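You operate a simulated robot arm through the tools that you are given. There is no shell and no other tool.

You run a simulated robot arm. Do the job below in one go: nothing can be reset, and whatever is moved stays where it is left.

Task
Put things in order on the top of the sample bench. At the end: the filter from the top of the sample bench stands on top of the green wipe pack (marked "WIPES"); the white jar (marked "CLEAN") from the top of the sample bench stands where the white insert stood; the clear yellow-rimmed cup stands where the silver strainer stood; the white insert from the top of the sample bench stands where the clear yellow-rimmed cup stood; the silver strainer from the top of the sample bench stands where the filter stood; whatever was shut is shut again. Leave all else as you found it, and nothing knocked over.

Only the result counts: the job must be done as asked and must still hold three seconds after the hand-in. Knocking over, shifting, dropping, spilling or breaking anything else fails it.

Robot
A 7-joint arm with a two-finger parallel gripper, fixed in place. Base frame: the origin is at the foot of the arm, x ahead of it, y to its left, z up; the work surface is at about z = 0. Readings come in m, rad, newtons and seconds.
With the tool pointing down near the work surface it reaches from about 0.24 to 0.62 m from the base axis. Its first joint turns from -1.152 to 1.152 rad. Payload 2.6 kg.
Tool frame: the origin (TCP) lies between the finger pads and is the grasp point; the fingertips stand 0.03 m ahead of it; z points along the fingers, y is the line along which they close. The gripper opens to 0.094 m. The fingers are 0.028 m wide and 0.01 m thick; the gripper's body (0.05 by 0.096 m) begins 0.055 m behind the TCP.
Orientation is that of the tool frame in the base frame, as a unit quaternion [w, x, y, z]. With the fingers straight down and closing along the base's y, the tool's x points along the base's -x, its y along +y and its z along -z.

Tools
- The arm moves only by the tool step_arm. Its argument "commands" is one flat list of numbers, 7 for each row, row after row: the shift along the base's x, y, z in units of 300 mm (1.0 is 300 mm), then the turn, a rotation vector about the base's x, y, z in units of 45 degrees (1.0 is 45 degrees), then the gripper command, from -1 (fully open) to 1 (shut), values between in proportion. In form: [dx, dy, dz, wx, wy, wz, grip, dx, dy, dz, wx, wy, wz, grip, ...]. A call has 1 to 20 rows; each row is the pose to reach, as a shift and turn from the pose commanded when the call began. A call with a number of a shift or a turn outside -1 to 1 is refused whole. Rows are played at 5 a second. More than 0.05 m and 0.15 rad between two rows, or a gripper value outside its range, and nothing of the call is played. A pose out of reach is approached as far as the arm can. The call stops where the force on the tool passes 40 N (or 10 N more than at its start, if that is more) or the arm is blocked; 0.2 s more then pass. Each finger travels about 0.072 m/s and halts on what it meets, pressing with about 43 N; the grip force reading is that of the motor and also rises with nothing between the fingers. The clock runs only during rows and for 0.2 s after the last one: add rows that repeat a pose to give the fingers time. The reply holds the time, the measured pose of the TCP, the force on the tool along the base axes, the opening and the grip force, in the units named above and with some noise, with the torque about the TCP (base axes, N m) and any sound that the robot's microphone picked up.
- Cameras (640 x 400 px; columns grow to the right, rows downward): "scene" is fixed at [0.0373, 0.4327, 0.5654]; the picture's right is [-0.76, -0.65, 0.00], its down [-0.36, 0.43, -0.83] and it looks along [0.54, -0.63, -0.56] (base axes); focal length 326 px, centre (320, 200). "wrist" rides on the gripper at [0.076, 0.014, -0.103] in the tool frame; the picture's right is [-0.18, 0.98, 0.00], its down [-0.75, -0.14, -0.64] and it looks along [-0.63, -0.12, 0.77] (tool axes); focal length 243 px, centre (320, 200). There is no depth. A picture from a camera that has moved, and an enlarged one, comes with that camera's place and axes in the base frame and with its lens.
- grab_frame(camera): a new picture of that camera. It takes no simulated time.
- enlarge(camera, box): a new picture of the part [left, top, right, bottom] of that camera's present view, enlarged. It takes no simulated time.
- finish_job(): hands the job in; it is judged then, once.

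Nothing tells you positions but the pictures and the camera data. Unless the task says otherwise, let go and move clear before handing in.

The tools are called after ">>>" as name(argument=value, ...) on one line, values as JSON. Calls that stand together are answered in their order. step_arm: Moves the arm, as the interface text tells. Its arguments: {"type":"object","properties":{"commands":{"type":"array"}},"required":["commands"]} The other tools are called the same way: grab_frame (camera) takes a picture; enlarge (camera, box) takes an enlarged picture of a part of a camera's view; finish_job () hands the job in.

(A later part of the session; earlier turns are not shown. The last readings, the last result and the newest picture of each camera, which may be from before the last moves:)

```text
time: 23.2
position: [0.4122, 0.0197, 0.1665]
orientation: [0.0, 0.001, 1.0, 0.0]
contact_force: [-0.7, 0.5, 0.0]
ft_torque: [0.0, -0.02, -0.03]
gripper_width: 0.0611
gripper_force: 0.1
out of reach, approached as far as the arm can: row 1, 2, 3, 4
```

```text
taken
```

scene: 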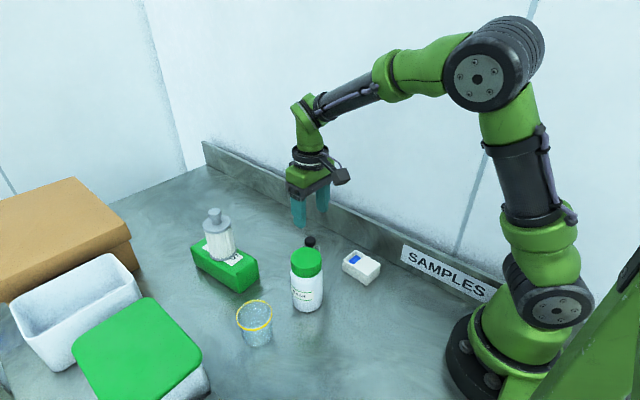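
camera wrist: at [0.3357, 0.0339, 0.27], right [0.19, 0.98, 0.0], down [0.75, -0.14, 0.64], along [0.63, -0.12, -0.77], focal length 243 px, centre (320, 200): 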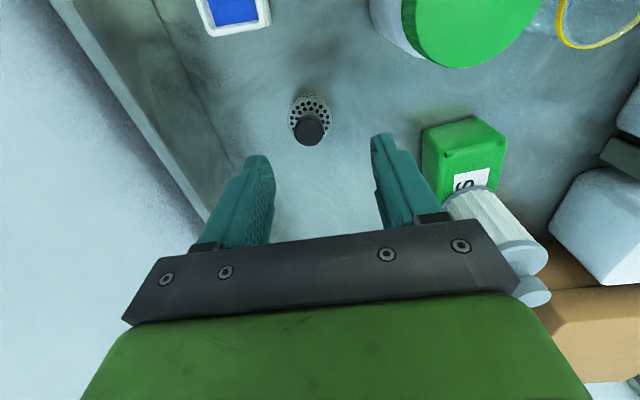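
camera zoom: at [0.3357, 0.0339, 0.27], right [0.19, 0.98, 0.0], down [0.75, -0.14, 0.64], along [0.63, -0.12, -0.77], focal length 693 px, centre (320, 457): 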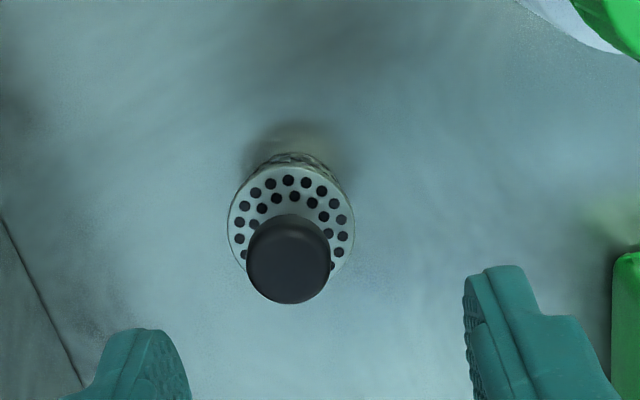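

The strainer's dark knob is about 8 mm ahead and 11 mm to the right of the tool axis, with its top near 0.072 and the perforated plate near 0.046. I'll centre over it, lower part-way and check again.

>>> step_arm(commands=[0.028, -0.038, 0, 0, 0, 0, -0.3, 0.028, -0.038, -0.08, 0, 0, 0, -0.3, 0.028, -0.038, -0.155, 0, 0, 0, -0.3, 0.028, -0.038, -0.155, 0, 0, 0, -0.3])

>>> enlarge(camera="wrist", box=[220, 60, 420, 240])

>>> enlarge(camera="scene", box=[260, 170, 390, 290])

```text
time: 24.2
position: [0.4209, 0.0076, 0.1211]
orientation: [0.0, 0.001, 1.0, 0.0]
contact_force: [-0.2, -0.1, 0.3]
ft_torque: [0.03, 0.02, -0.01]
gripper_width: 0.0609
gripper_force: 0.1
```

```text
2.22 times, centred on (320, 150) of wrist
camera zoom: at [0.3445, 0.022, 0.2237], right [0.19, 0.98, 0.0], down [0.75, -0.14, 0.64], along [0.63, -0.12, -0.77], focal length 539 px, centre (320, 311)
```

zoom: 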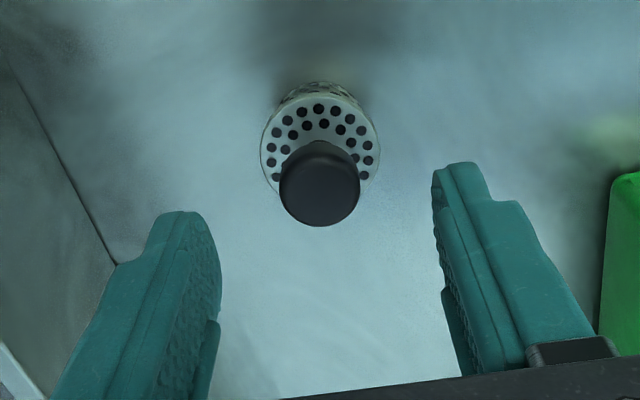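

```text
3.33 times, centred on (325, 230) of scene
camera zoom: at [0.0373, 0.4327, 0.5654], right [-0.76, -0.65, 0.0], down [-0.36, 0.43, -0.83], along [0.54, -0.63, -0.56], focal length 1085 px, centre (303, 100)
```

zoom: 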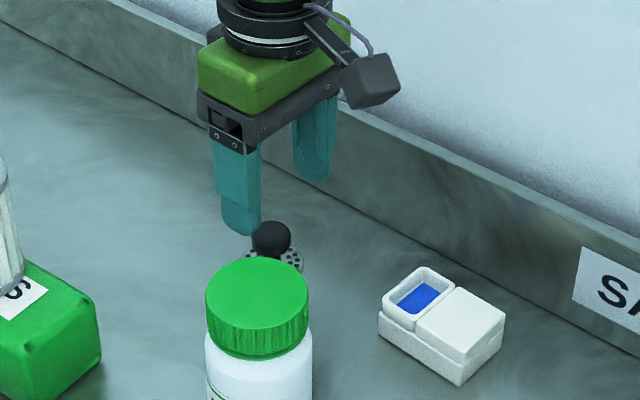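

The tool is now centred over the knob. I'll lower so the fingertips are just above the perforated plate, close on the knob, and lift slightly.

>>> step_arm(commands=[0, 0, -0.06, 0, 0, 0, -0.3, 0, 0, -0.125, 0, 0, 0, -0.3, 0, 0, -0.125, 0, 0, 0, -0.3, 0, 0, -0.125, 0, 0, 0, 1, 0, 0, -0.125, 0, 0, 0, 1, 0, 0, -0.125, 0, 0, 0, 1, 0, 0, -0.125, 0, 0, 0, 1, 0, 0, -0.125, 0, 0, 0, 1])

>>> enlarge(camera="wrist", box=[220, 60, 420, 240])

>>> enlarge(camera="scene", box=[260, 170, 390, 290])

```text
time: 26.0
position: [0.4203, 0.0068, 0.084]
orientation: [0.0, 0.0, 1.0, 0.0]
contact_force: [-0.1, -0.9, 0.0]
ft_torque: [0.0, 0.01, -0.04]
gripper_width: 0.025
gripper_force: 43.2
```

```text
2.22 times, centred on (320, 150) of wrist
camera zoom: at [0.3441, 0.0209, 0.186], right [0.18, 0.98, 0.0], down [0.75, -0.14, 0.64], along [0.63, -0.12, -0.77], focal length 539 px, centre (320, 311)
```

zoom: 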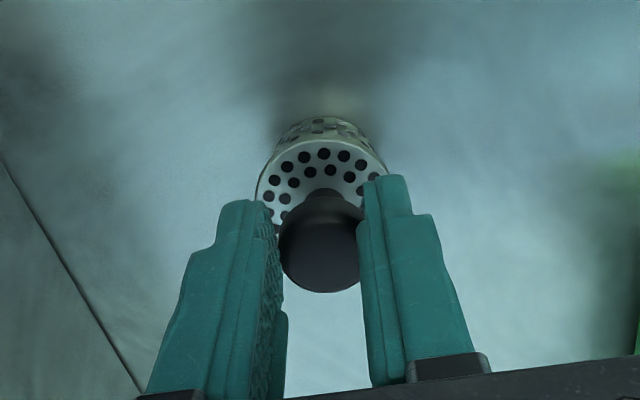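

```text
3.33 times, centred on (325, 230) of scene
camera zoom: at [0.0373, 0.4327, 0.5654], right [-0.76, -0.65, 0.0], down [-0.36, 0.43, -0.83], along [0.54, -0.63, -0.56], focal length 1085 px, centre (303, 100)
```

zoom: 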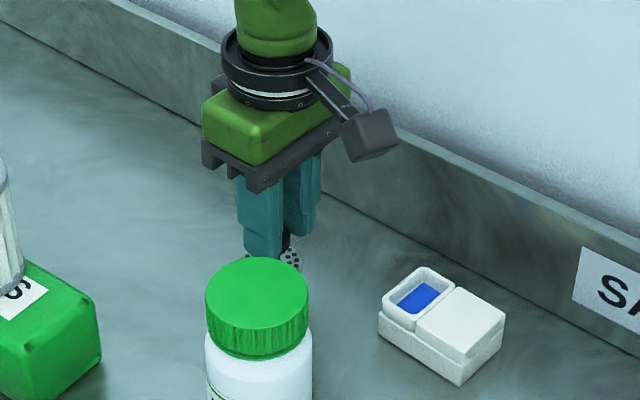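

The knob is gripped at 0.025 wide, so the strainer stood at about (0.420, 0.008). I'll lift a little and check.

>>> step_arm(commands=[0, 0, 0.03, 0, 0, 0, 1, 0, 0, 0.07, 0, 0, 0, 1, 0, 0, 0.12, 0, 0, 0, 1, 0, 0, 0.12, 0, 0, 0, 1])

>>> enlarge(camera="wrist", box=[220, 60, 420, 240])

>>> enlarge(camera="scene", box=[260, 170, 390, 290])

```text
time: 27.0
position: [0.4208, 0.0075, 0.1205]
orientation: [0.001, 0.001, 1.0, 0.001]
contact_force: [-0.2, 0.2, -1.2]
ft_torque: [0.02, -0.03, -0.02]
gripper_width: 0.0249
gripper_force: 42.8
```

```text
2.22 times, centred on (320, 150) of wrist
camera zoom: at [0.3441, 0.0224, 0.2235], right [0.18, 0.98, 0.0], down [0.75, -0.14, 0.64], along [0.63, -0.12, -0.77], focal length 539 px, centre (320, 311)
```

zoom: 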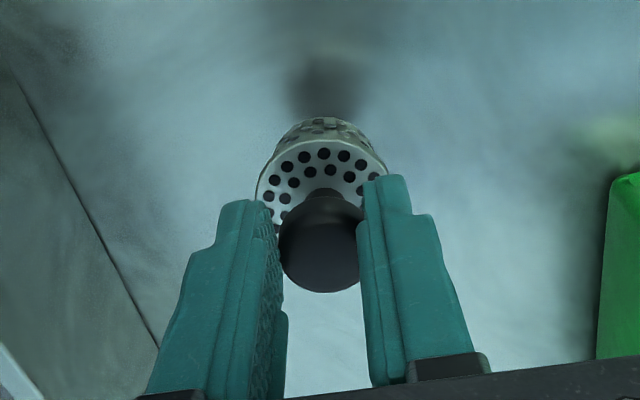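

```text
3.33 times, centred on (325, 230) of scene
camera zoom: at [0.0373, 0.4327, 0.5654], right [-0.76, -0.65, 0.0], down [-0.36, 0.43, -0.83], along [0.54, -0.63, -0.56], focal length 1085 px, centre (303, 100)
```

zoom: 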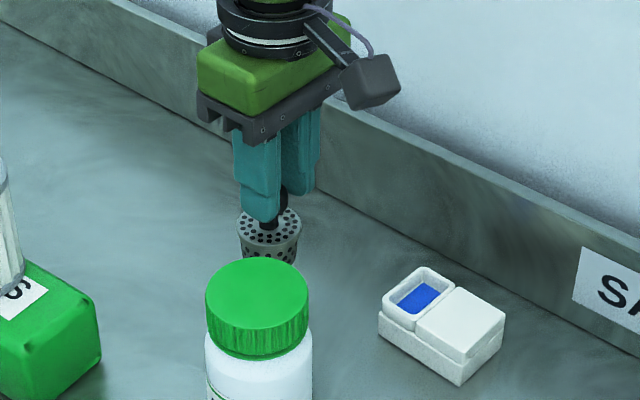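

The strainer is off the bench. I'll raise it above the jar, carry it to the filter's old spot at (0.2275, 0.166), and hover there.

>>> step_arm(commands=[0, 0, 0.125, 0, 0, 0, 1, 0, 0, 0.25, 0, 0, 0, 1, 0, 0, 0.375, 0, 0, 0, 1, 0, 0, 0.5, 0, 0, 0, 1, -0.107, 0.088, 0.5, 0, 0, 0, 1, -0.215, 0.176, 0.5, 0, 0, 0, 1, -0.322, 0.264, 0.5, 0, 0, 0, 1, -0.429, 0.352, 0.5, 0, 0, 0, 1, -0.537, 0.44, 0.5, 0, 0, 0, 1, -0.644, 0.529, 0.5, 0, 0, 0, 1, -0.644, 0.529, 0.37, 0, 0, 0, 1, -0.644, 0.529, 0.24, 0, 0, 0, 1, -0.644, 0.529, 0.12, 0, 0, 0, 1, -0.644, 0.529, 0.12, 0, 0, 0, 1, -0.644, 0.529, 0.12, 0, 0, 0, 1])

>>> grab_frame(camera="wrist")

>>> grab_frame(camera="scene")

```text
time: 30.2
position: [0.2258, 0.1677, 0.1572]
orientation: [-0.001, 0.0, 1.0, 0.0]
contact_force: [0.2, -0.4, -0.1]
ft_torque: [0.01, -0.04, 0.01]
gripper_width: 0.0249
gripper_force: 42.7
```

```text
taken
camera wrist: at [0.1498, 0.1822, 0.2594], right [0.19, 0.98, 0.0], down [0.75, -0.14, 0.64], along [0.63, -0.12, -0.77], focal length 243 px, centre (320, 200)
```

wrist: 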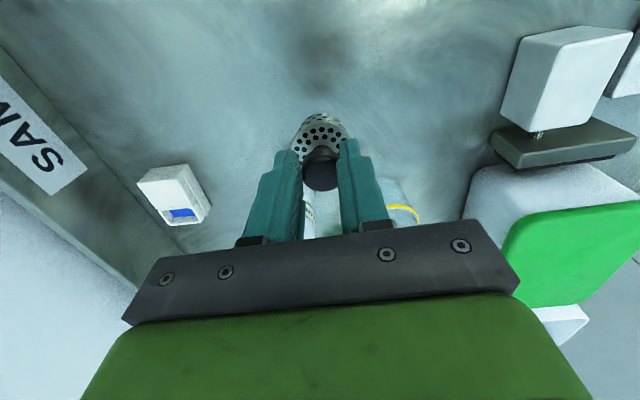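

```text
taken
```

scene: 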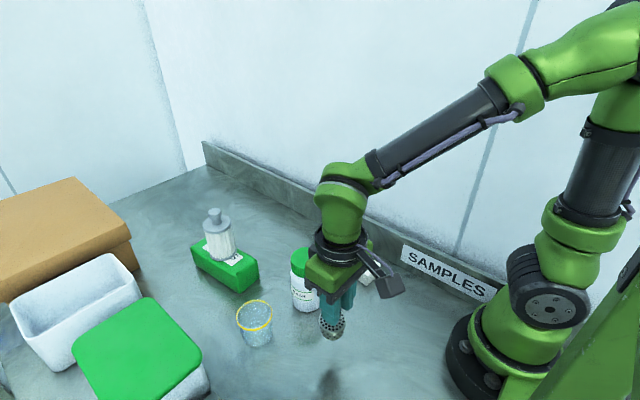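

The strainer hovers over the filter's old spot. I'll lower it gently to the bench.

>>> step_arm(commands=[0.005, -0.005, -0.08, 0, 0, 0, 1, 0.005, -0.005, -0.15, 0, 0, 0, 1, 0.005, -0.005, -0.2, 0, 0, 0, 1, 0.005, -0.005, -0.225, 0, 0, 0, 1, 0.005, -0.005, -0.235, 0, 0, 0, 1, 0.005, -0.005, -0.24, 0, 0, 0, 1, 0.005, -0.005, -0.24, 0, 0, 0, 1])

>>> enlarge(camera="scene", box=[290, 250, 400, 380])

>>> enlarge(camera="wrist", box=[220, 60, 420, 240])

```text
time: 31.8
position: [0.2282, 0.1652, 0.0859]
orientation: [0.0, 0.0, 1.0, 0.0]
contact_force: [-0.2, -0.1, -1.2]
ft_torque: [-0.03, 0.01, 0.01]
gripper_width: 0.025
gripper_force: 42.6
```

```text
3.08 times, centred on (345, 315) of scene
camera zoom: at [0.0373, 0.4327, 0.5654], right [-0.76, -0.65, 0.0], down [-0.36, 0.43, -0.83], along [0.54, -0.63, -0.56], focal length 1002 px, centre (243, -154)
```

zoom: 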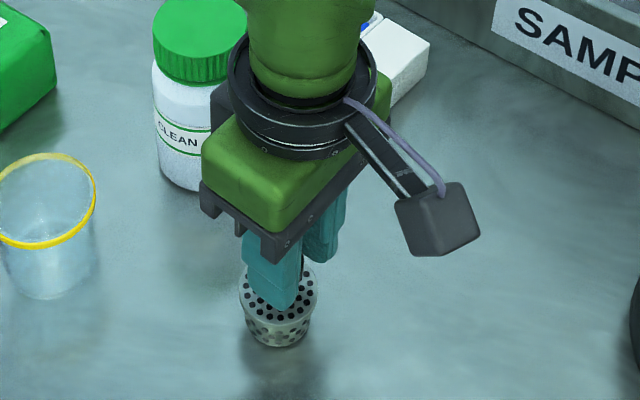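

```text
2.22 times, centred on (320, 150) of wrist
camera zoom: at [0.1516, 0.18, 0.1882], right [0.18, 0.98, 0.0], down [0.75, -0.14, 0.64], along [0.63, -0.12, -0.77], focal length 539 px, centre (320, 311)
```

zoom: 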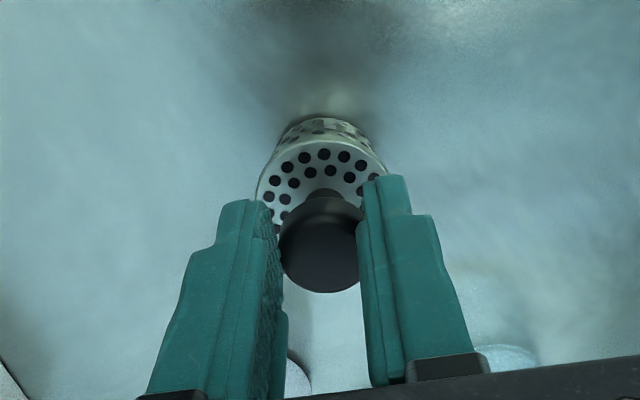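

The force still shows its weight, so it's about 2 mm up. I'll lower it a bit more.

>>> step_arm(commands=[0, 0, -0.003, 0, 0, 0, 1, 0, 0, -0.006, 0, 0, 0, 1, 0, 0, -0.008, 0, 0, 0, 1, 0, 0, -0.008, 0, 0, 0, 1])

```text
time: 32.8
position: [0.2297, 0.1651, 0.0849]
orientation: [0.0, 0.0, 1.0, 0.0]
contact_force: [-0.9, 0.7, 2.9]
ft_torque: [0.16, 0.01, 0.0]
gripper_width: 0.0251
gripper_force: 43.1
```

It touches down with about 4 N. I'll release, rise, and look.

>>> step_arm(commands=[0, 0, 0, 0, 0, 0, -0.3, 0, 0, 0, 0, 0, 0, -0.3, 0, 0, 0, 0, 0, 0, -0.3, 0, 0, 0.08, 0, 0, 0, -0.3, 0, 0, 0.2, 0, 0, 0, -0.3, 0, 0, 0.35, 0, 0, 0, -0.3, 0, 0, 0.5, 0, 0, 0, -0.3, 0, 0, 0.65, 0, 0, 0, -0.3, 0, 0, 0.65, 0, 0, 0, -0.3])

>>> grab_frame(camera="wrist")

>>> enlarge(camera="scene", box=[220, 240, 400, 380])

```text
time: 34.8
position: [0.2303, 0.1646, 0.2815]
orientation: [0.0, 0.0, 1.0, 0.0]
contact_force: [-0.5, -0.2, -0.4]
ft_torque: [0.0, 0.01, 0.0]
gripper_width: 0.0613
gripper_force: 0.0
```

```text
taken
camera wrist: at [0.1527, 0.1793, 0.3832], right [0.18, 0.98, 0.0], down [0.75, -0.14, 0.64], along [0.63, -0.12, -0.77], focal length 243 px, centre (320, 200)
```

wrist: 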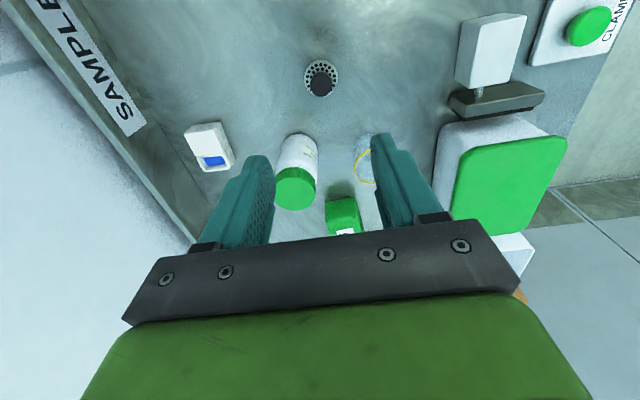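

```text
2.86 times, centred on (310, 310) of scene
camera zoom: at [0.0373, 0.4327, 0.5654], right [-0.76, -0.65, 0.0], down [-0.36, 0.43, -0.83], along [0.54, -0.63, -0.56], focal length 930 px, centre (349, -114)
```

zoom: 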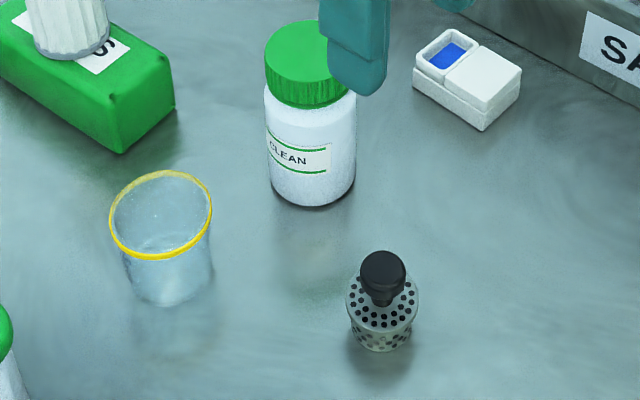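

The strainer stands upright in the filter's old place. Next is the cup: I'll move above it at (0.366, 0.227) with the fingers fully open and inspect it.

>>> step_arm(commands=[0.113, 0.052, 0, 0, 0, 0, -1, 0.226, 0.104, 0, 0, 0, 0, -1, 0.339, 0.156, 0, 0, 0, 0, -1, 0.452, 0.208, 0, 0, 0, 0, -1, 0.452, 0.208, -0.12, 0, 0, 0, -1, 0.452, 0.208, -0.24, 0, 0, 0, -1, 0.452, 0.208, -0.34, 0, 0, 0, -1, 0.452, 0.208, -0.34, 0, 0, 0, -1])

>>> grab_frame(camera="wrist")

>>> enlarge(camera="wrist", box=[230, 40, 410, 180])

>>> enlarge(camera="scene", box=[210, 270, 300, 370])

```text
time: 36.6
position: [0.3661, 0.2259, 0.1757]
orientation: [0.0, 0.001, 1.0, 0.0]
contact_force: [0.0, 0.2, -0.8]
ft_torque: [-0.05, 0.02, 0.0]
gripper_width: 0.0941
gripper_force: 0.1
```

```text
taken
camera wrist: at [0.2892, 0.241, 0.2792], right [0.19, 0.98, 0.0], down [0.75, -0.14, 0.64], along [0.63, -0.12, -0.77], focal length 243 px, centre (320, 200)
```

wrist: 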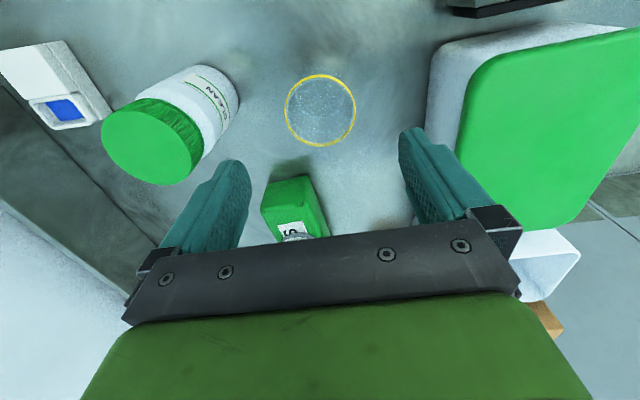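

```text
2.86 times, centred on (320, 110) of wrist
camera zoom: at [0.2892, 0.241, 0.2792], right [0.19, 0.98, 0.0], down [0.75, -0.14, 0.64], along [0.63, -0.12, -0.77], focal length 693 px, centre (320, 457)
```

zoom: 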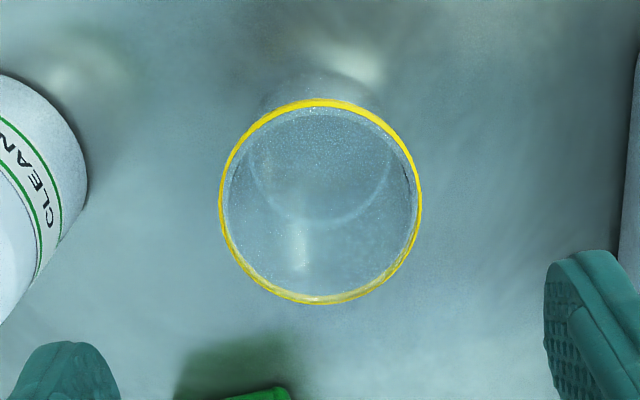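

```text
4.00 times, centred on (255, 320) of scene
camera zoom: at [0.0373, 0.4327, 0.5654], right [-0.76, -0.65, 0.0], down [-0.36, 0.43, -0.83], along [0.54, -0.63, -0.56], focal length 1302 px, centre (580, -280)
```

zoom: 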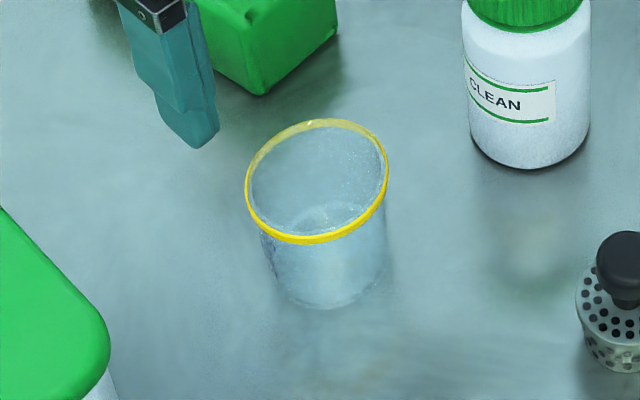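

The cup is empty with a rim about 0.064 wide, and the tool is centred over it. I'll lower to rim height and grip across the rim.

>>> step_arm(commands=[0, 0, -0.12, 0, 0, 0, -1, 0, 0, -0.24, 0, 0, 0, -1, 0, 0, -0.34, 0, 0, 0, -1, 0, 0, -0.4, 0, 0, 0, -1, 0, 0, -0.4, 0, 0, 0, -1])

>>> grab_frame(camera="wrist")

>>> enlarge(camera="scene", box=[200, 220, 320, 370])

```text
time: 37.8
position: [0.3642, 0.2303, 0.0567]
orientation: [0.0, -0.001, 1.0, 0.0]
contact_force: [0.0, 0.5, 0.2]
ft_torque: [0.02, 0.01, -0.02]
gripper_width: 0.0941
gripper_force: 0.1
```

```text
taken
camera wrist: at [0.2879, 0.2432, 0.1583], right [0.19, 0.98, 0.0], down [0.75, -0.14, 0.64], along [0.63, -0.12, -0.77], focal length 243 px, centre (320, 200)
```

wrist: 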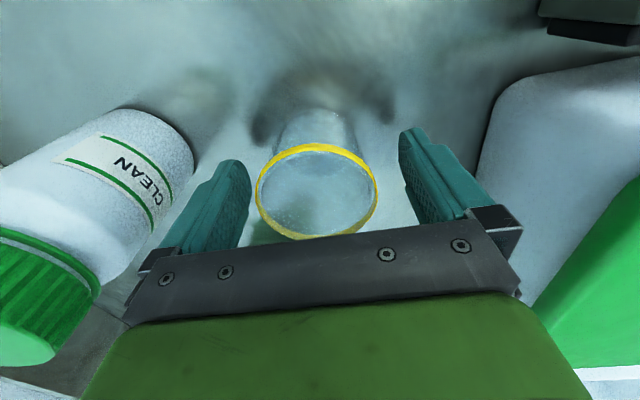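

```text
2.67 times, centred on (260, 295) of scene
camera zoom: at [0.0373, 0.4327, 0.5654], right [-0.76, -0.65, 0.0], down [-0.36, 0.43, -0.83], along [0.54, -0.63, -0.56], focal length 868 px, centre (480, -53)
```

zoom: 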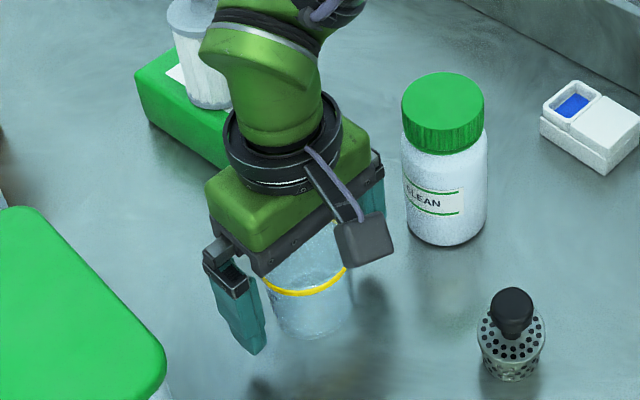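

The cup sits between the fingers, about 3 mm off centre. I'll correct that, close, and test-lift.

>>> step_arm(commands=[0, -0.009, 0, 0, 0, 0, -1, 0, -0.009, 0, 0, 0, 0, -1, 0, -0.009, 0, 0, 0, 0, 1, 0, -0.009, 0, 0, 0, 0, 1, 0, -0.009, 0, 0, 0, 0, 1, 0, -0.009, 0, 0, 0, 0, 1, 0, -0.009, 0, 0, 0, 0, 1])

>>> grab_frame(camera="wrist")

```text
time: 39.4
position: [0.3654, 0.2255, 0.0544]
orientation: [0.0, 0.001, 1.0, 0.001]
contact_force: [-0.7, -0.7, 2.2]
ft_torque: [-0.04, -0.04, 0.01]
gripper_width: 0.0605
gripper_force: 42.5
```

```text
taken
camera wrist: at [0.2878, 0.2399, 0.1583], right [0.18, 0.98, 0.0], down [0.75, -0.14, 0.64], along [0.63, -0.12, -0.77], focal length 243 px, centre (320, 200)
```

wrist: 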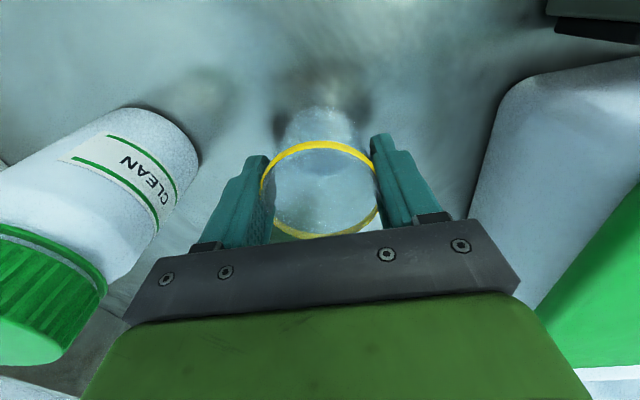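

It's gripped at 0.0605 wide. I'll lift about 2 cm and see whether it comes along.

>>> step_arm(commands=[0, 0, 0.02, 0, 0, 0, 1, 0, 0, 0.04, 0, 0, 0, 1, 0, 0, 0.07, 0, 0, 0, 1, 0, 0, 0.07, 0, 0, 0, 1])

>>> grab_frame(camera="wrist")

>>> enlarge(camera="scene", box=[200, 220, 320, 370])

```text
time: 40.4
position: [0.3657, 0.2255, 0.0772]
orientation: [0.001, 0.0, 1.0, -0.001]
contact_force: [-0.8, 0.4, -0.5]
ft_torque: [0.0, 0.03, 0.04]
gripper_width: 0.0603
gripper_force: 42.8
```

```text
taken
camera wrist: at [0.2883, 0.2395, 0.1795], right [0.18, 0.98, 0.0], down [0.75, -0.14, 0.64], along [0.63, -0.12, -0.77], focal length 243 px, centre (320, 200)
```

wrist: 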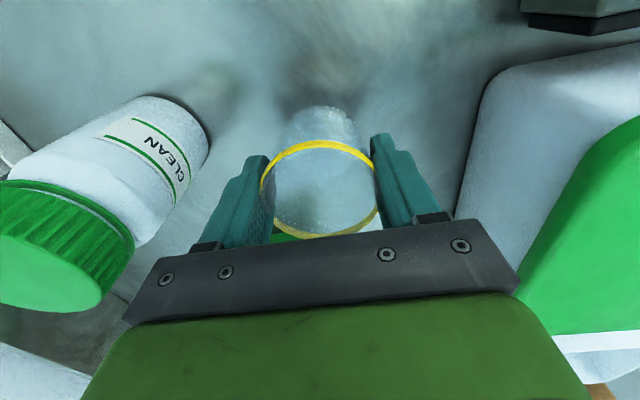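

```text
2.67 times, centred on (260, 295) of scene
camera zoom: at [0.0373, 0.4327, 0.5654], right [-0.76, -0.65, 0.0], down [-0.36, 0.43, -0.83], along [0.54, -0.63, -0.56], focal length 868 px, centre (480, -53)
```

zoom: 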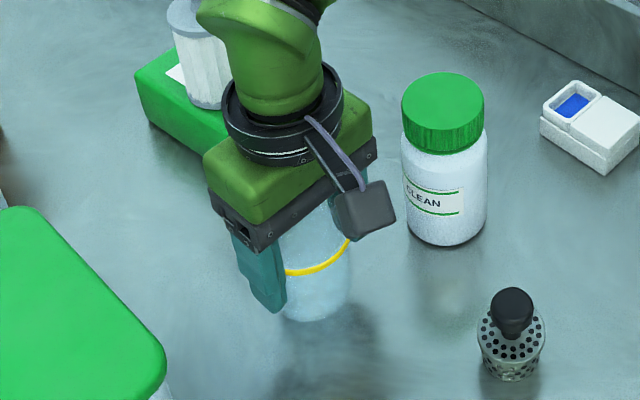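

The cup lifts cleanly with the grip holding. I'll raise it above the jar, carry it to the strainer's old spot at (0.420, 0.008), and hover.

>>> step_arm(commands=[0, 0, 0.11, 0, 0, 0, 1, 0, 0, 0.23, 0, 0, 0, 1, 0, 0, 0.35, 0, 0, 0, 1, 0, 0, 0.47, 0, 0, 0, 1, 0, 0, 0.577, 0, 0, 0, 1, 0.03, -0.121, 0.577, 0, 0, 0, 1, 0.061, -0.242, 0.577, 0, 0, 0, 1, 0.091, -0.363, 0.577, 0, 0, 0, 1, 0.121, -0.484, 0.577, 0, 0, 0, 1, 0.152, -0.605, 0.577, 0, 0, 0, 1, 0.182, -0.726, 0.577, 0, 0, 0, 1, 0.182, -0.726, 0.44, 0, 0, 0, 1, 0.182, -0.726, 0.3, 0, 0, 0, 1, 0.182, -0.726, 0.16, 0, 0, 0, 1, 0.182, -0.726, 0.06, 0, 0, 0, 1, 0.182, -0.726, 0.06, 0, 0, 0, 1])

>>> grab_frame(camera="wrist")

>>> grab_frame(camera="scene")

```text
time: 43.8
position: [0.4188, 0.0048, 0.095]
orientation: [0.001, 0.0, 1.0, 0.0]
contact_force: [0.4, -0.8, 0.2]
ft_torque: [-0.01, 0.01, 0.02]
gripper_width: 0.0602
gripper_force: 42.8
```

```text
taken
camera wrist: at [0.3425, 0.0197, 0.1977], right [0.18, 0.98, 0.0], down [0.75, -0.14, 0.64], along [0.63, -0.12, -0.77], focal length 243 px, centre (320, 200)
```

wrist: 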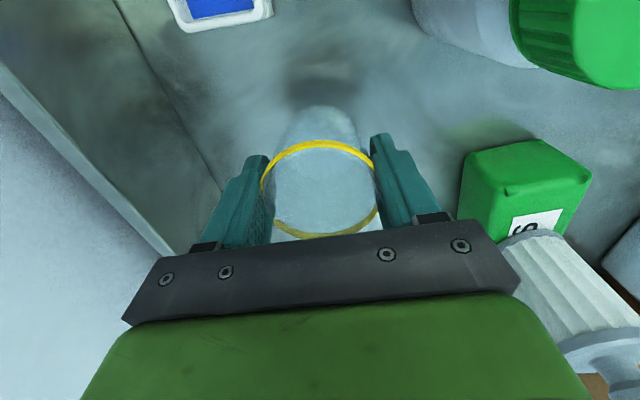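

```text
taken
```

scene: 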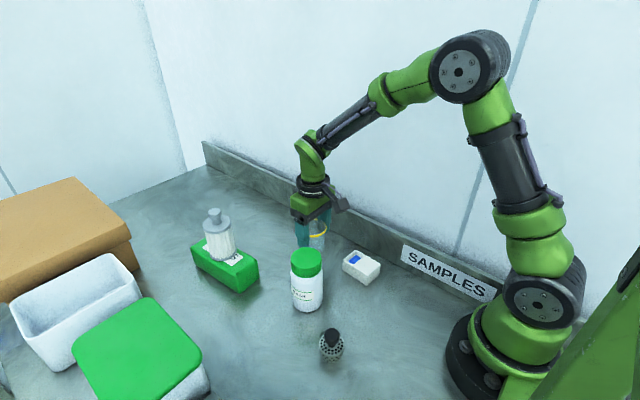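

The cup hovers about 4 cm above the strainer's old spot. I'll correct 2–3 mm and lower it gently.

>>> step_arm(commands=[0.005, 0.01, -0.04, 0, 0, 0, 1, 0.005, 0.01, -0.08, 0, 0, 0, 1, 0.005, 0.01, -0.11, 0, 0, 0, 1, 0.005, 0.01, -0.122, 0, 0, 0, 1, 0.005, 0.01, -0.127, 0, 0, 0, 1, 0.005, 0.01, -0.13, 0, 0, 0, 1, 0.005, 0.01, -0.13, 0, 0, 0, 1])

>>> enlarge(camera="wrist", box=[220, 60, 420, 240])

>>> enlarge(camera="scene", box=[260, 170, 390, 290])

```text
time: 45.4
position: [0.4203, 0.0098, 0.0566]
orientation: [0.0, 0.0, 1.0, 0.0]
contact_force: [0.7, 0.0, 0.4]
ft_torque: [0.02, 0.01, 0.0]
gripper_width: 0.0603
gripper_force: 42.6
```

```text
2.22 times, centred on (320, 150) of wrist
camera zoom: at [0.3434, 0.0238, 0.1588], right [0.18, 0.98, 0.0], down [0.75, -0.14, 0.64], along [0.63, -0.12, -0.77], focal length 539 px, centre (320, 311)
```

zoom: 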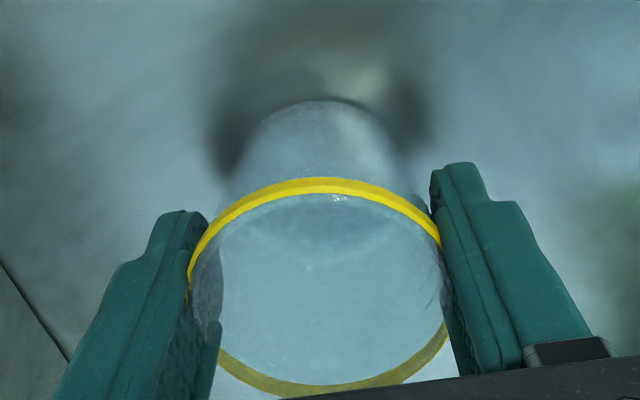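

```text
3.33 times, centred on (325, 230) of scene
camera zoom: at [0.0373, 0.4327, 0.5654], right [-0.76, -0.65, 0.0], down [-0.36, 0.43, -0.83], along [0.54, -0.63, -0.56], focal length 1085 px, centre (303, 100)
```

zoom: 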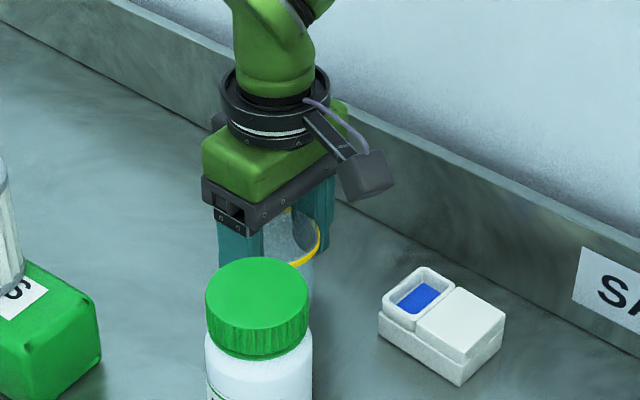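

>>> step_arm(commands=[0, 0, -0.003, 0, 0, 0, 1, 0, 0, -0.006, 0, 0, 0, 1, 0, 0, -0.006, 0, 0, 0, 1])

```text
time: 46.2
position: [0.4206, 0.0096, 0.0556]
orientation: [0.001, 0.001, 1.0, 0.0]
contact_force: [-2.9, -0.1, 14.4]
ft_torque: [-0.15, 0.22, -0.03]
gripper_width: 0.0603
gripper_force: 42.5
```

Contact reads 14 N, so I'll ease up slightly, then release.

>>> step_arm(commands=[0, 0, 0.003, 0, 0, 0, 1, 0, 0, 0.005, 0, 0, 0, 1, 0, 0, 0.005, 0, 0, 0, 1])

```text
time: 47.0
position: [0.4211, 0.0102, 0.0554]
orientation: [0.0, 0.0, 1.0, 0.0]
contact_force: [0.8, -0.5, 2.7]
ft_torque: [-0.12, 0.0, -0.02]
gripper_width: 0.0603
gripper_force: 43.1
```

>>> step_arm(commands=[0, 0, 0, 0, 0, 0, -1, 0, 0, 0, 0, 0, 0, -1, 0, 0, 0, 0, 0, 0, -1, 0, 0, 0, 0, 0, 0, -1, 0, 0, 0.06, 0, 0, 0, -1, 0, 0, 0.15, 0, 0, 0, -1, 0, 0, 0.3, 0, 0, 0, -1, 0, 0, 0.45, 0, 0, 0, -1, 0, 0, 0.6, 0, 0, 0, -1, 0, 0, 0.6, 0, 0, 0, -1])

>>> grab_frame(camera="wrist")

>>> enlarge(camera="scene", box=[240, 190, 390, 310])

```text
time: 49.2
position: [0.4179, 0.0106, 0.2365]
orientation: [0.0, -0.001, 1.0, 0.001]
contact_force: [-0.2, -0.7, 0.4]
ft_torque: [0.02, 0.02, 0.01]
gripper_width: 0.094
gripper_force: 0.2
```

```text
taken
camera wrist: at [0.3401, 0.0254, 0.339], right [0.18, 0.98, 0.0], down [0.75, -0.14, 0.64], along [0.63, -0.12, -0.77], focal length 243 px, centre (320, 200)
```

wrist: 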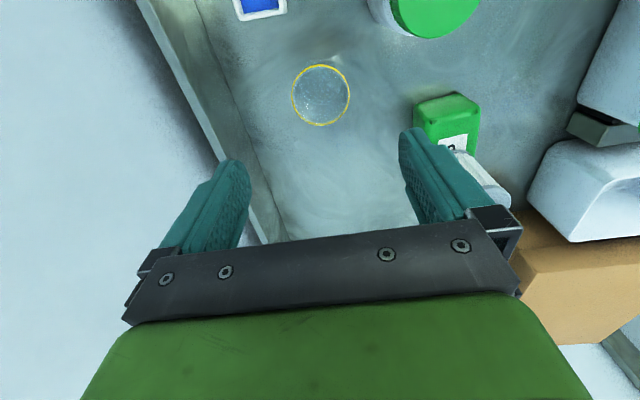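

```text
3.33 times, centred on (315, 250) of scene
camera zoom: at [0.0373, 0.4327, 0.5654], right [-0.76, -0.65, 0.0], down [-0.36, 0.43, -0.83], along [0.54, -0.63, -0.56], focal length 1085 px, centre (337, 33)
```

zoom: 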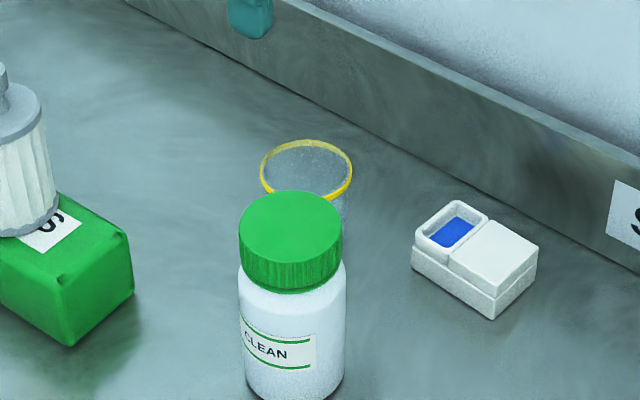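

The cup stands upright in the strainer's old place. Next is the white insert near (0.303, -0.032): I'll hover over it and look.

>>> step_arm(commands=[-0.13, -0.047, 0, 0, 0, 0, -1, -0.26, -0.094, 0, 0, 0, 0, -1, -0.385, -0.14, 0, 0, 0, 0, -1, -0.385, -0.14, -0.13, 0, 0, 0, -1, -0.385, -0.14, -0.25, 0, 0, 0, -1, -0.385, -0.14, -0.25, 0, 0, 0, -1])

>>> grab_frame(camera="wrist")

>>> enlarge(camera="wrist", box=[230, 30, 410, 170])

>>> enlarge(camera="scene", box=[320, 220, 410, 300])

```text
time: 50.6
position: [0.3031, -0.0342, 0.159]
orientation: [0.0, 0.0, 1.0, 0.0]
contact_force: [0.0, 0.8, 0.1]
ft_torque: [-0.03, -0.02, -0.01]
gripper_width: 0.0941
gripper_force: 0.2
```

```text
taken
camera wrist: at [0.2258, -0.0187, 0.2624], right [0.19, 0.98, 0.0], down [0.75, -0.14, 0.64], along [0.63, -0.12, -0.77], focal length 243 px, centre (320, 200)
```

wrist: 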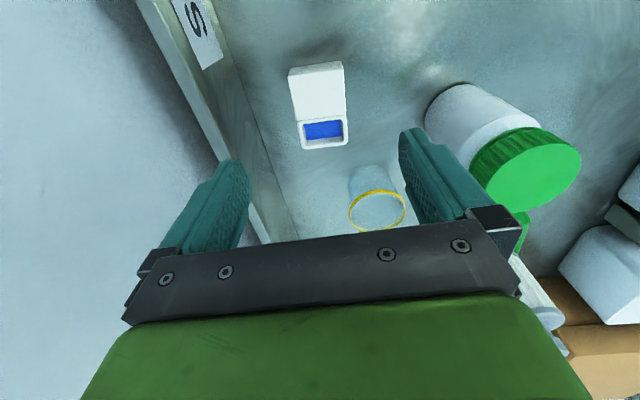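

```text
2.86 times, centred on (320, 100) of wrist
camera zoom: at [0.2258, -0.0187, 0.2624], right [0.19, 0.98, 0.0], down [0.75, -0.14, 0.64], along [0.63, -0.12, -0.77], focal length 693 px, centre (320, 486)
```

zoom: 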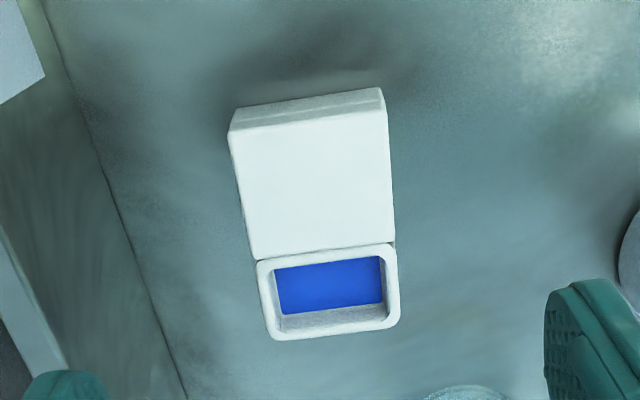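

```text
5.00 times, centred on (365, 260) of scene
camera zoom: at [0.0373, 0.4327, 0.5654], right [-0.76, -0.65, 0.0], down [-0.36, 0.43, -0.83], along [0.54, -0.63, -0.56], focal length 1628 px, centre (95, -100)
```

zoom: 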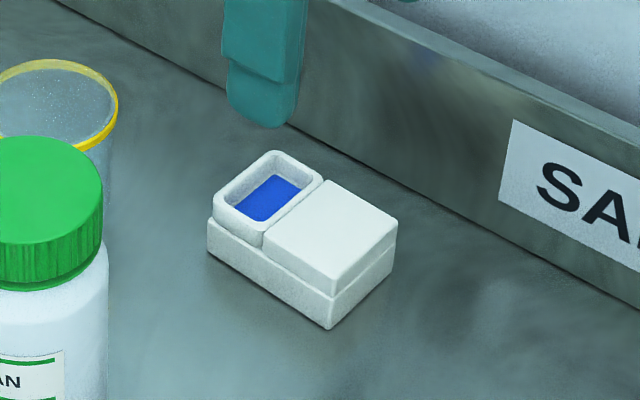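

The insert is a slab about 0.07 by 0.047 with a raised block and a blue well, centred at about (0.307, -0.033) and turned about -3.5°. I'll align the yaw, open moderately and descend around it.

>>> step_arm(commands=[0.016, 0.002, 0, 0, 0, -0.078, -0.6, 0.016, 0.002, -0.1, 0, 0, -0.078, -0.6, 0.016, 0.002, -0.22, 0, 0, -0.078, -0.6, 0.016, 0.002, -0.22, 0, 0, -0.078, -0.6])

>>> grab_frame(camera="wrist")

>>> enlarge(camera="wrist", box=[220, 60, 420, 240])

>>> enlarge(camera="scene", box=[320, 200, 430, 300])

```text
time: 51.6
position: [0.3065, -0.0294, 0.0965]
orientation: [0.0, 0.031, 1.0, 0.0]
contact_force: [-1.4, 0.4, 0.0]
ft_torque: [0.02, -0.02, -0.01]
gripper_width: 0.075
gripper_force: 0.1
```

```text
taken
camera wrist: at [0.232, -0.0114, 0.1978], right [0.24, 0.97, 0.0], down [0.74, -0.19, 0.64], along [0.62, -0.16, -0.77], focal length 243 px, centre (320, 200)
```

wrist: 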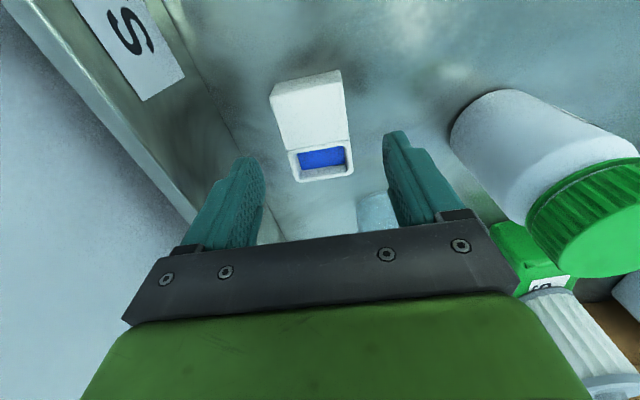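

```text
2.22 times, centred on (320, 150) of wrist
camera zoom: at [0.232, -0.0114, 0.1978], right [0.24, 0.97, 0.0], down [0.74, -0.19, 0.64], along [0.62, -0.16, -0.77], focal length 539 px, centre (320, 311)
```

zoom: 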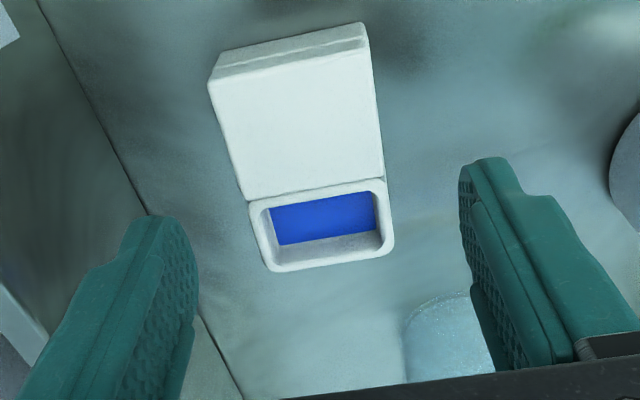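

```text
4.00 times, centred on (375, 250) of scene
camera zoom: at [0.0373, 0.4327, 0.5654], right [-0.76, -0.65, 0.0], down [-0.36, 0.43, -0.83], along [0.54, -0.63, -0.56], focal length 1302 px, centre (100, 0)
```

zoom: 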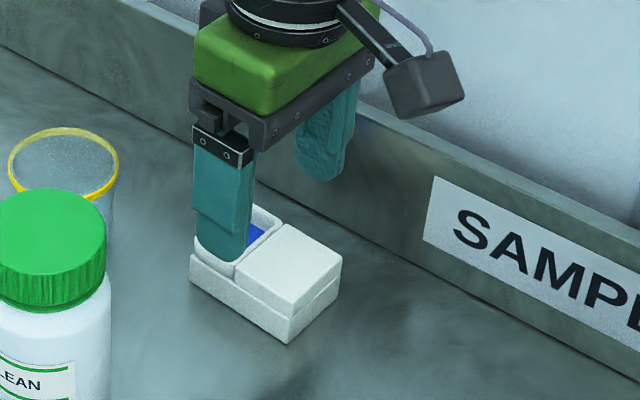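

The yaw matches; the insert centre is (0.308, -0.033) and the tool is about 3 mm to its left. I'll correct that and descend to straddle the slab.

>>> step_arm(commands=[0.004, -0.01, 0, 0, 0, 0, -0.6, 0.004, -0.01, -0.08, 0, 0, 0, -0.6, 0.004, -0.01, -0.15, 0, 0, 0, -0.6, 0.004, -0.01, -0.195, 0, 0, 0, -0.6, 0.004, -0.01, -0.195, 0, 0, 0, -0.6])

>>> enlarge(camera="wrist", box=[220, 60, 420, 240])

>>> enlarge(camera="scene", box=[320, 200, 430, 300])

```text
time: 52.8
position: [0.3105, -0.0327, 0.0357]
orientation: [0.0, 0.031, 1.0, 0.0]
contact_force: [-0.5, 0.2, 0.3]
ft_torque: [-0.01, 0.01, -0.02]
gripper_width: 0.0752
gripper_force: 0.2
```

```text
2.22 times, centred on (320, 150) of wrist
camera zoom: at [0.2345, -0.0141, 0.1386], right [0.25, 0.97, 0.0], down [0.74, -0.19, 0.64], along [0.62, -0.16, -0.77], focal length 539 px, centre (320, 311)
```

zoom: 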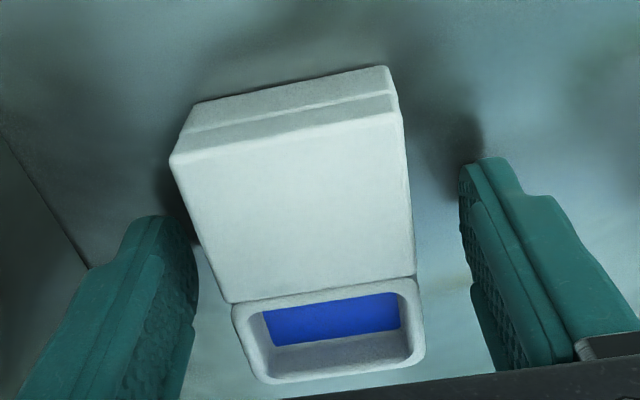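

```text
4.00 times, centred on (375, 250) of scene
camera zoom: at [0.0373, 0.4327, 0.5654], right [-0.76, -0.65, 0.0], down [-0.36, 0.43, -0.83], along [0.54, -0.63, -0.56], focal length 1302 px, centre (100, 0)
```

zoom: 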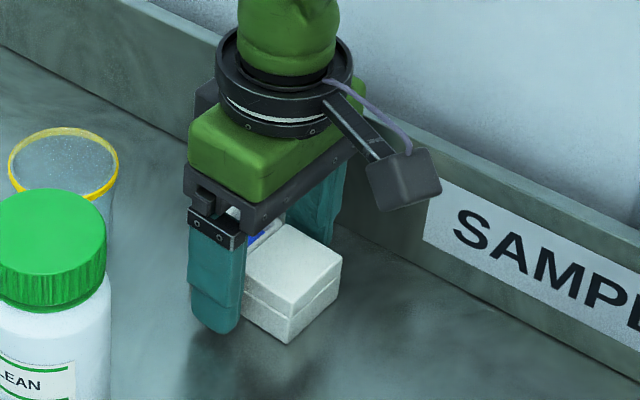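

By projection the insert is centred between the fingers. I'll close and do a tiny test-lift.

>>> step_arm(commands=[0, 0, 0, 0, 0, 0, 1, 0, 0, 0, 0, 0, 0, 1, 0, 0, 0, 0, 0, 0, 1, 0, 0, 0, 0, 0, 0, 1, 0, 0, 0, 0, 0, 0, 1, 0, 0, 0.015, 0, 0, 0, 1, 0, 0, 0.03, 0, 0, 0, 1, 0, 0, 0.03, 0, 0, 0, 1])

>>> enlarge(camera="wrist", box=[220, 60, 420, 240])

>>> enlarge(camera="scene", box=[320, 200, 430, 300])

```text
time: 54.6
position: [0.3093, -0.0332, 0.0466]
orientation: [0.0, 0.031, 1.0, 0.0]
contact_force: [-0.3, 0.8, -1.0]
ft_torque: [-0.02, 0.01, 0.02]
gripper_width: 0.0534
gripper_force: 43.2
```

```text
2.22 times, centred on (320, 150) of wrist
camera zoom: at [0.2337, -0.0152, 0.1486], right [0.24, 0.97, 0.0], down [0.74, -0.19, 0.64], along [0.62, -0.16, -0.77], focal length 539 px, centre (320, 311)
```

zoom: 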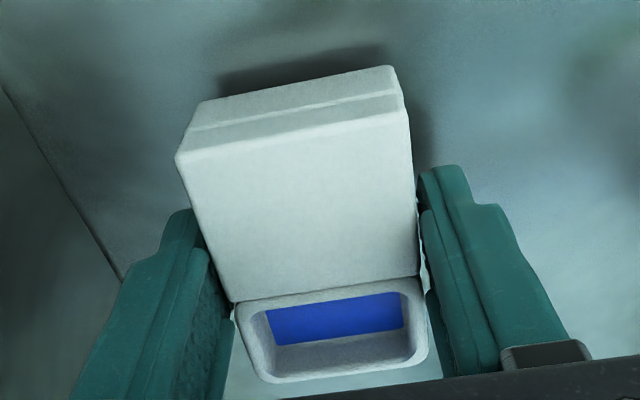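

```text
4.00 times, centred on (375, 250) of scene
camera zoom: at [0.0373, 0.4327, 0.5654], right [-0.76, -0.65, 0.0], down [-0.36, 0.43, -0.83], along [0.54, -0.63, -0.56], focal length 1302 px, centre (100, 0)
```

zoom: 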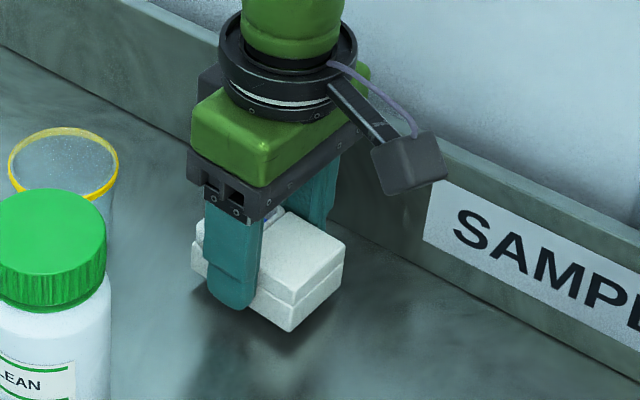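

The insert is lifted about 1 cm with no slip. I'll raise it well clear of the jar, carry it to the cup's old spot at (0.3655, 0.227), and hover.

>>> step_arm(commands=[0, 0, 0.129, 0, 0, 0, 1, 0, 0, 0.258, 0, 0, 0, 1, 0, 0, 0.387, 0, 0, 0, 1, 0, 0, 0.516, 0, 0, 0, 1, 0, 0, 0.645, 0, 0, 0, 1, 0.027, 0.124, 0.645, 0, 0, 0, 1, 0.053, 0.248, 0.645, 0, 0, 0, 1, 0.08, 0.372, 0.645, 0, 0, 0, 1, 0.107, 0.496, 0.645, 0, 0, 0, 1, 0.133, 0.62, 0.645, 0, 0, 0, 1, 0.16, 0.744, 0.645, 0, 0, 0, 1, 0.187, 0.867, 0.645, 0, 0, 0, 1, 0.187, 0.867, 0.5, 0, 0, 0, 1, 0.187, 0.867, 0.35, 0, 0, 0, 1, 0.187, 0.867, 0.2, 0, 0, 0, 1, 0.187, 0.867, 0.07, 0, 0, 0, 1, 0.187, 0.867, 0.07, 0, 0, 0, 1])

>>> grab_frame(camera="wrist")

>>> grab_frame(camera="scene")

```text
time: 58.2
position: [0.3639, 0.225, 0.0662]
orientation: [0.0, 0.031, 1.0, 0.0]
contact_force: [0.7, -0.5, -1.8]
ft_torque: [0.0, 0.0, 0.02]
gripper_width: 0.0533
gripper_force: 43.1
```

```text
taken
camera wrist: at [0.2886, 0.2447, 0.1689], right [0.24, 0.97, 0.0], down [0.74, -0.19, 0.64], along [0.62, -0.16, -0.77], focal length 243 px, centre (320, 200)
```

wrist: 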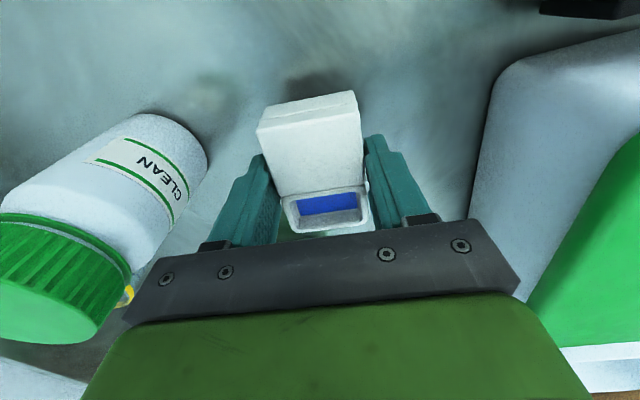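

```text
taken
```

scene: 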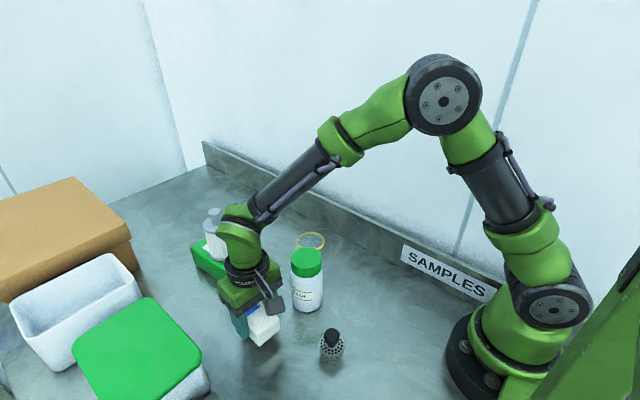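

The insert hovers 3 cm above the cup's old spot. I'll lower it gently.

>>> step_arm(commands=[0.006, 0.005, -0.03, 0, 0, 0, 1, 0.006, 0.005, -0.06, 0, 0, 0, 1, 0.006, 0.005, -0.08, 0, 0, 0, 1, 0.006, 0.005, -0.09, 0, 0, 0, 1, 0.006, 0.005, -0.095, 0, 0, 0, 1, 0.006, 0.005, -0.095, 0, 0, 0, 1])

>>> enlarge(camera="scene", box=[200, 240, 320, 370])

```text
time: 59.6
position: [0.3679, 0.227, 0.0383]
orientation: [0.001, 0.031, 1.0, 0.0]
contact_force: [-0.3, 0.5, -1.4]
ft_torque: [-0.02, 0.01, 0.01]
gripper_width: 0.053
gripper_force: 43.0
```

```text
3.08 times, centred on (260, 305) of scene
camera zoom: at [0.0373, 0.4327, 0.5654], right [-0.76, -0.65, 0.0], down [-0.36, 0.43, -0.83], along [0.54, -0.63, -0.56], focal length 1002 px, centre (505, -123)
```

zoom: 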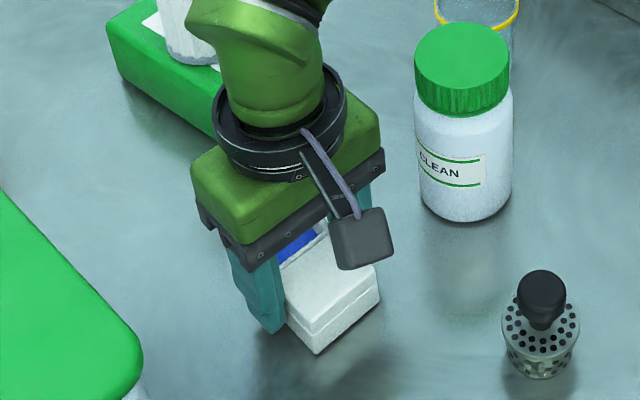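

>>> step_arm(commands=[0, 0, -0.003, 0, 0, 0, 1, 0, 0, -0.006, 0, 0, 0, 1, 0, 0, -0.006, 0, 0, 0, 1])

```text
time: 60.4
position: [0.3691, 0.2272, 0.036]
orientation: [0.001, 0.032, 0.999, 0.0]
contact_force: [-3.0, -3.0, 13.0]
ft_torque: [-0.06, 0.27, 0.11]
gripper_width: 0.0531
gripper_force: 43.4
```

The insert touched down at 13 N. I'll ease up slightly before release.

>>> step_arm(commands=[0, 0, 0.003, 0, 0, 0, 1, 0, 0, 0.005, 0, 0, 0, 1, 0, 0, 0.005, 0, 0, 0, 1])

```text
time: 61.2
position: [0.3686, 0.228, 0.039]
orientation: [0.001, 0.032, 0.999, 0.001]
contact_force: [-7.0, -6.0, 22.6]
ft_torque: [0.44, 0.46, 0.17]
gripper_width: 0.0502
gripper_force: 40.8
```

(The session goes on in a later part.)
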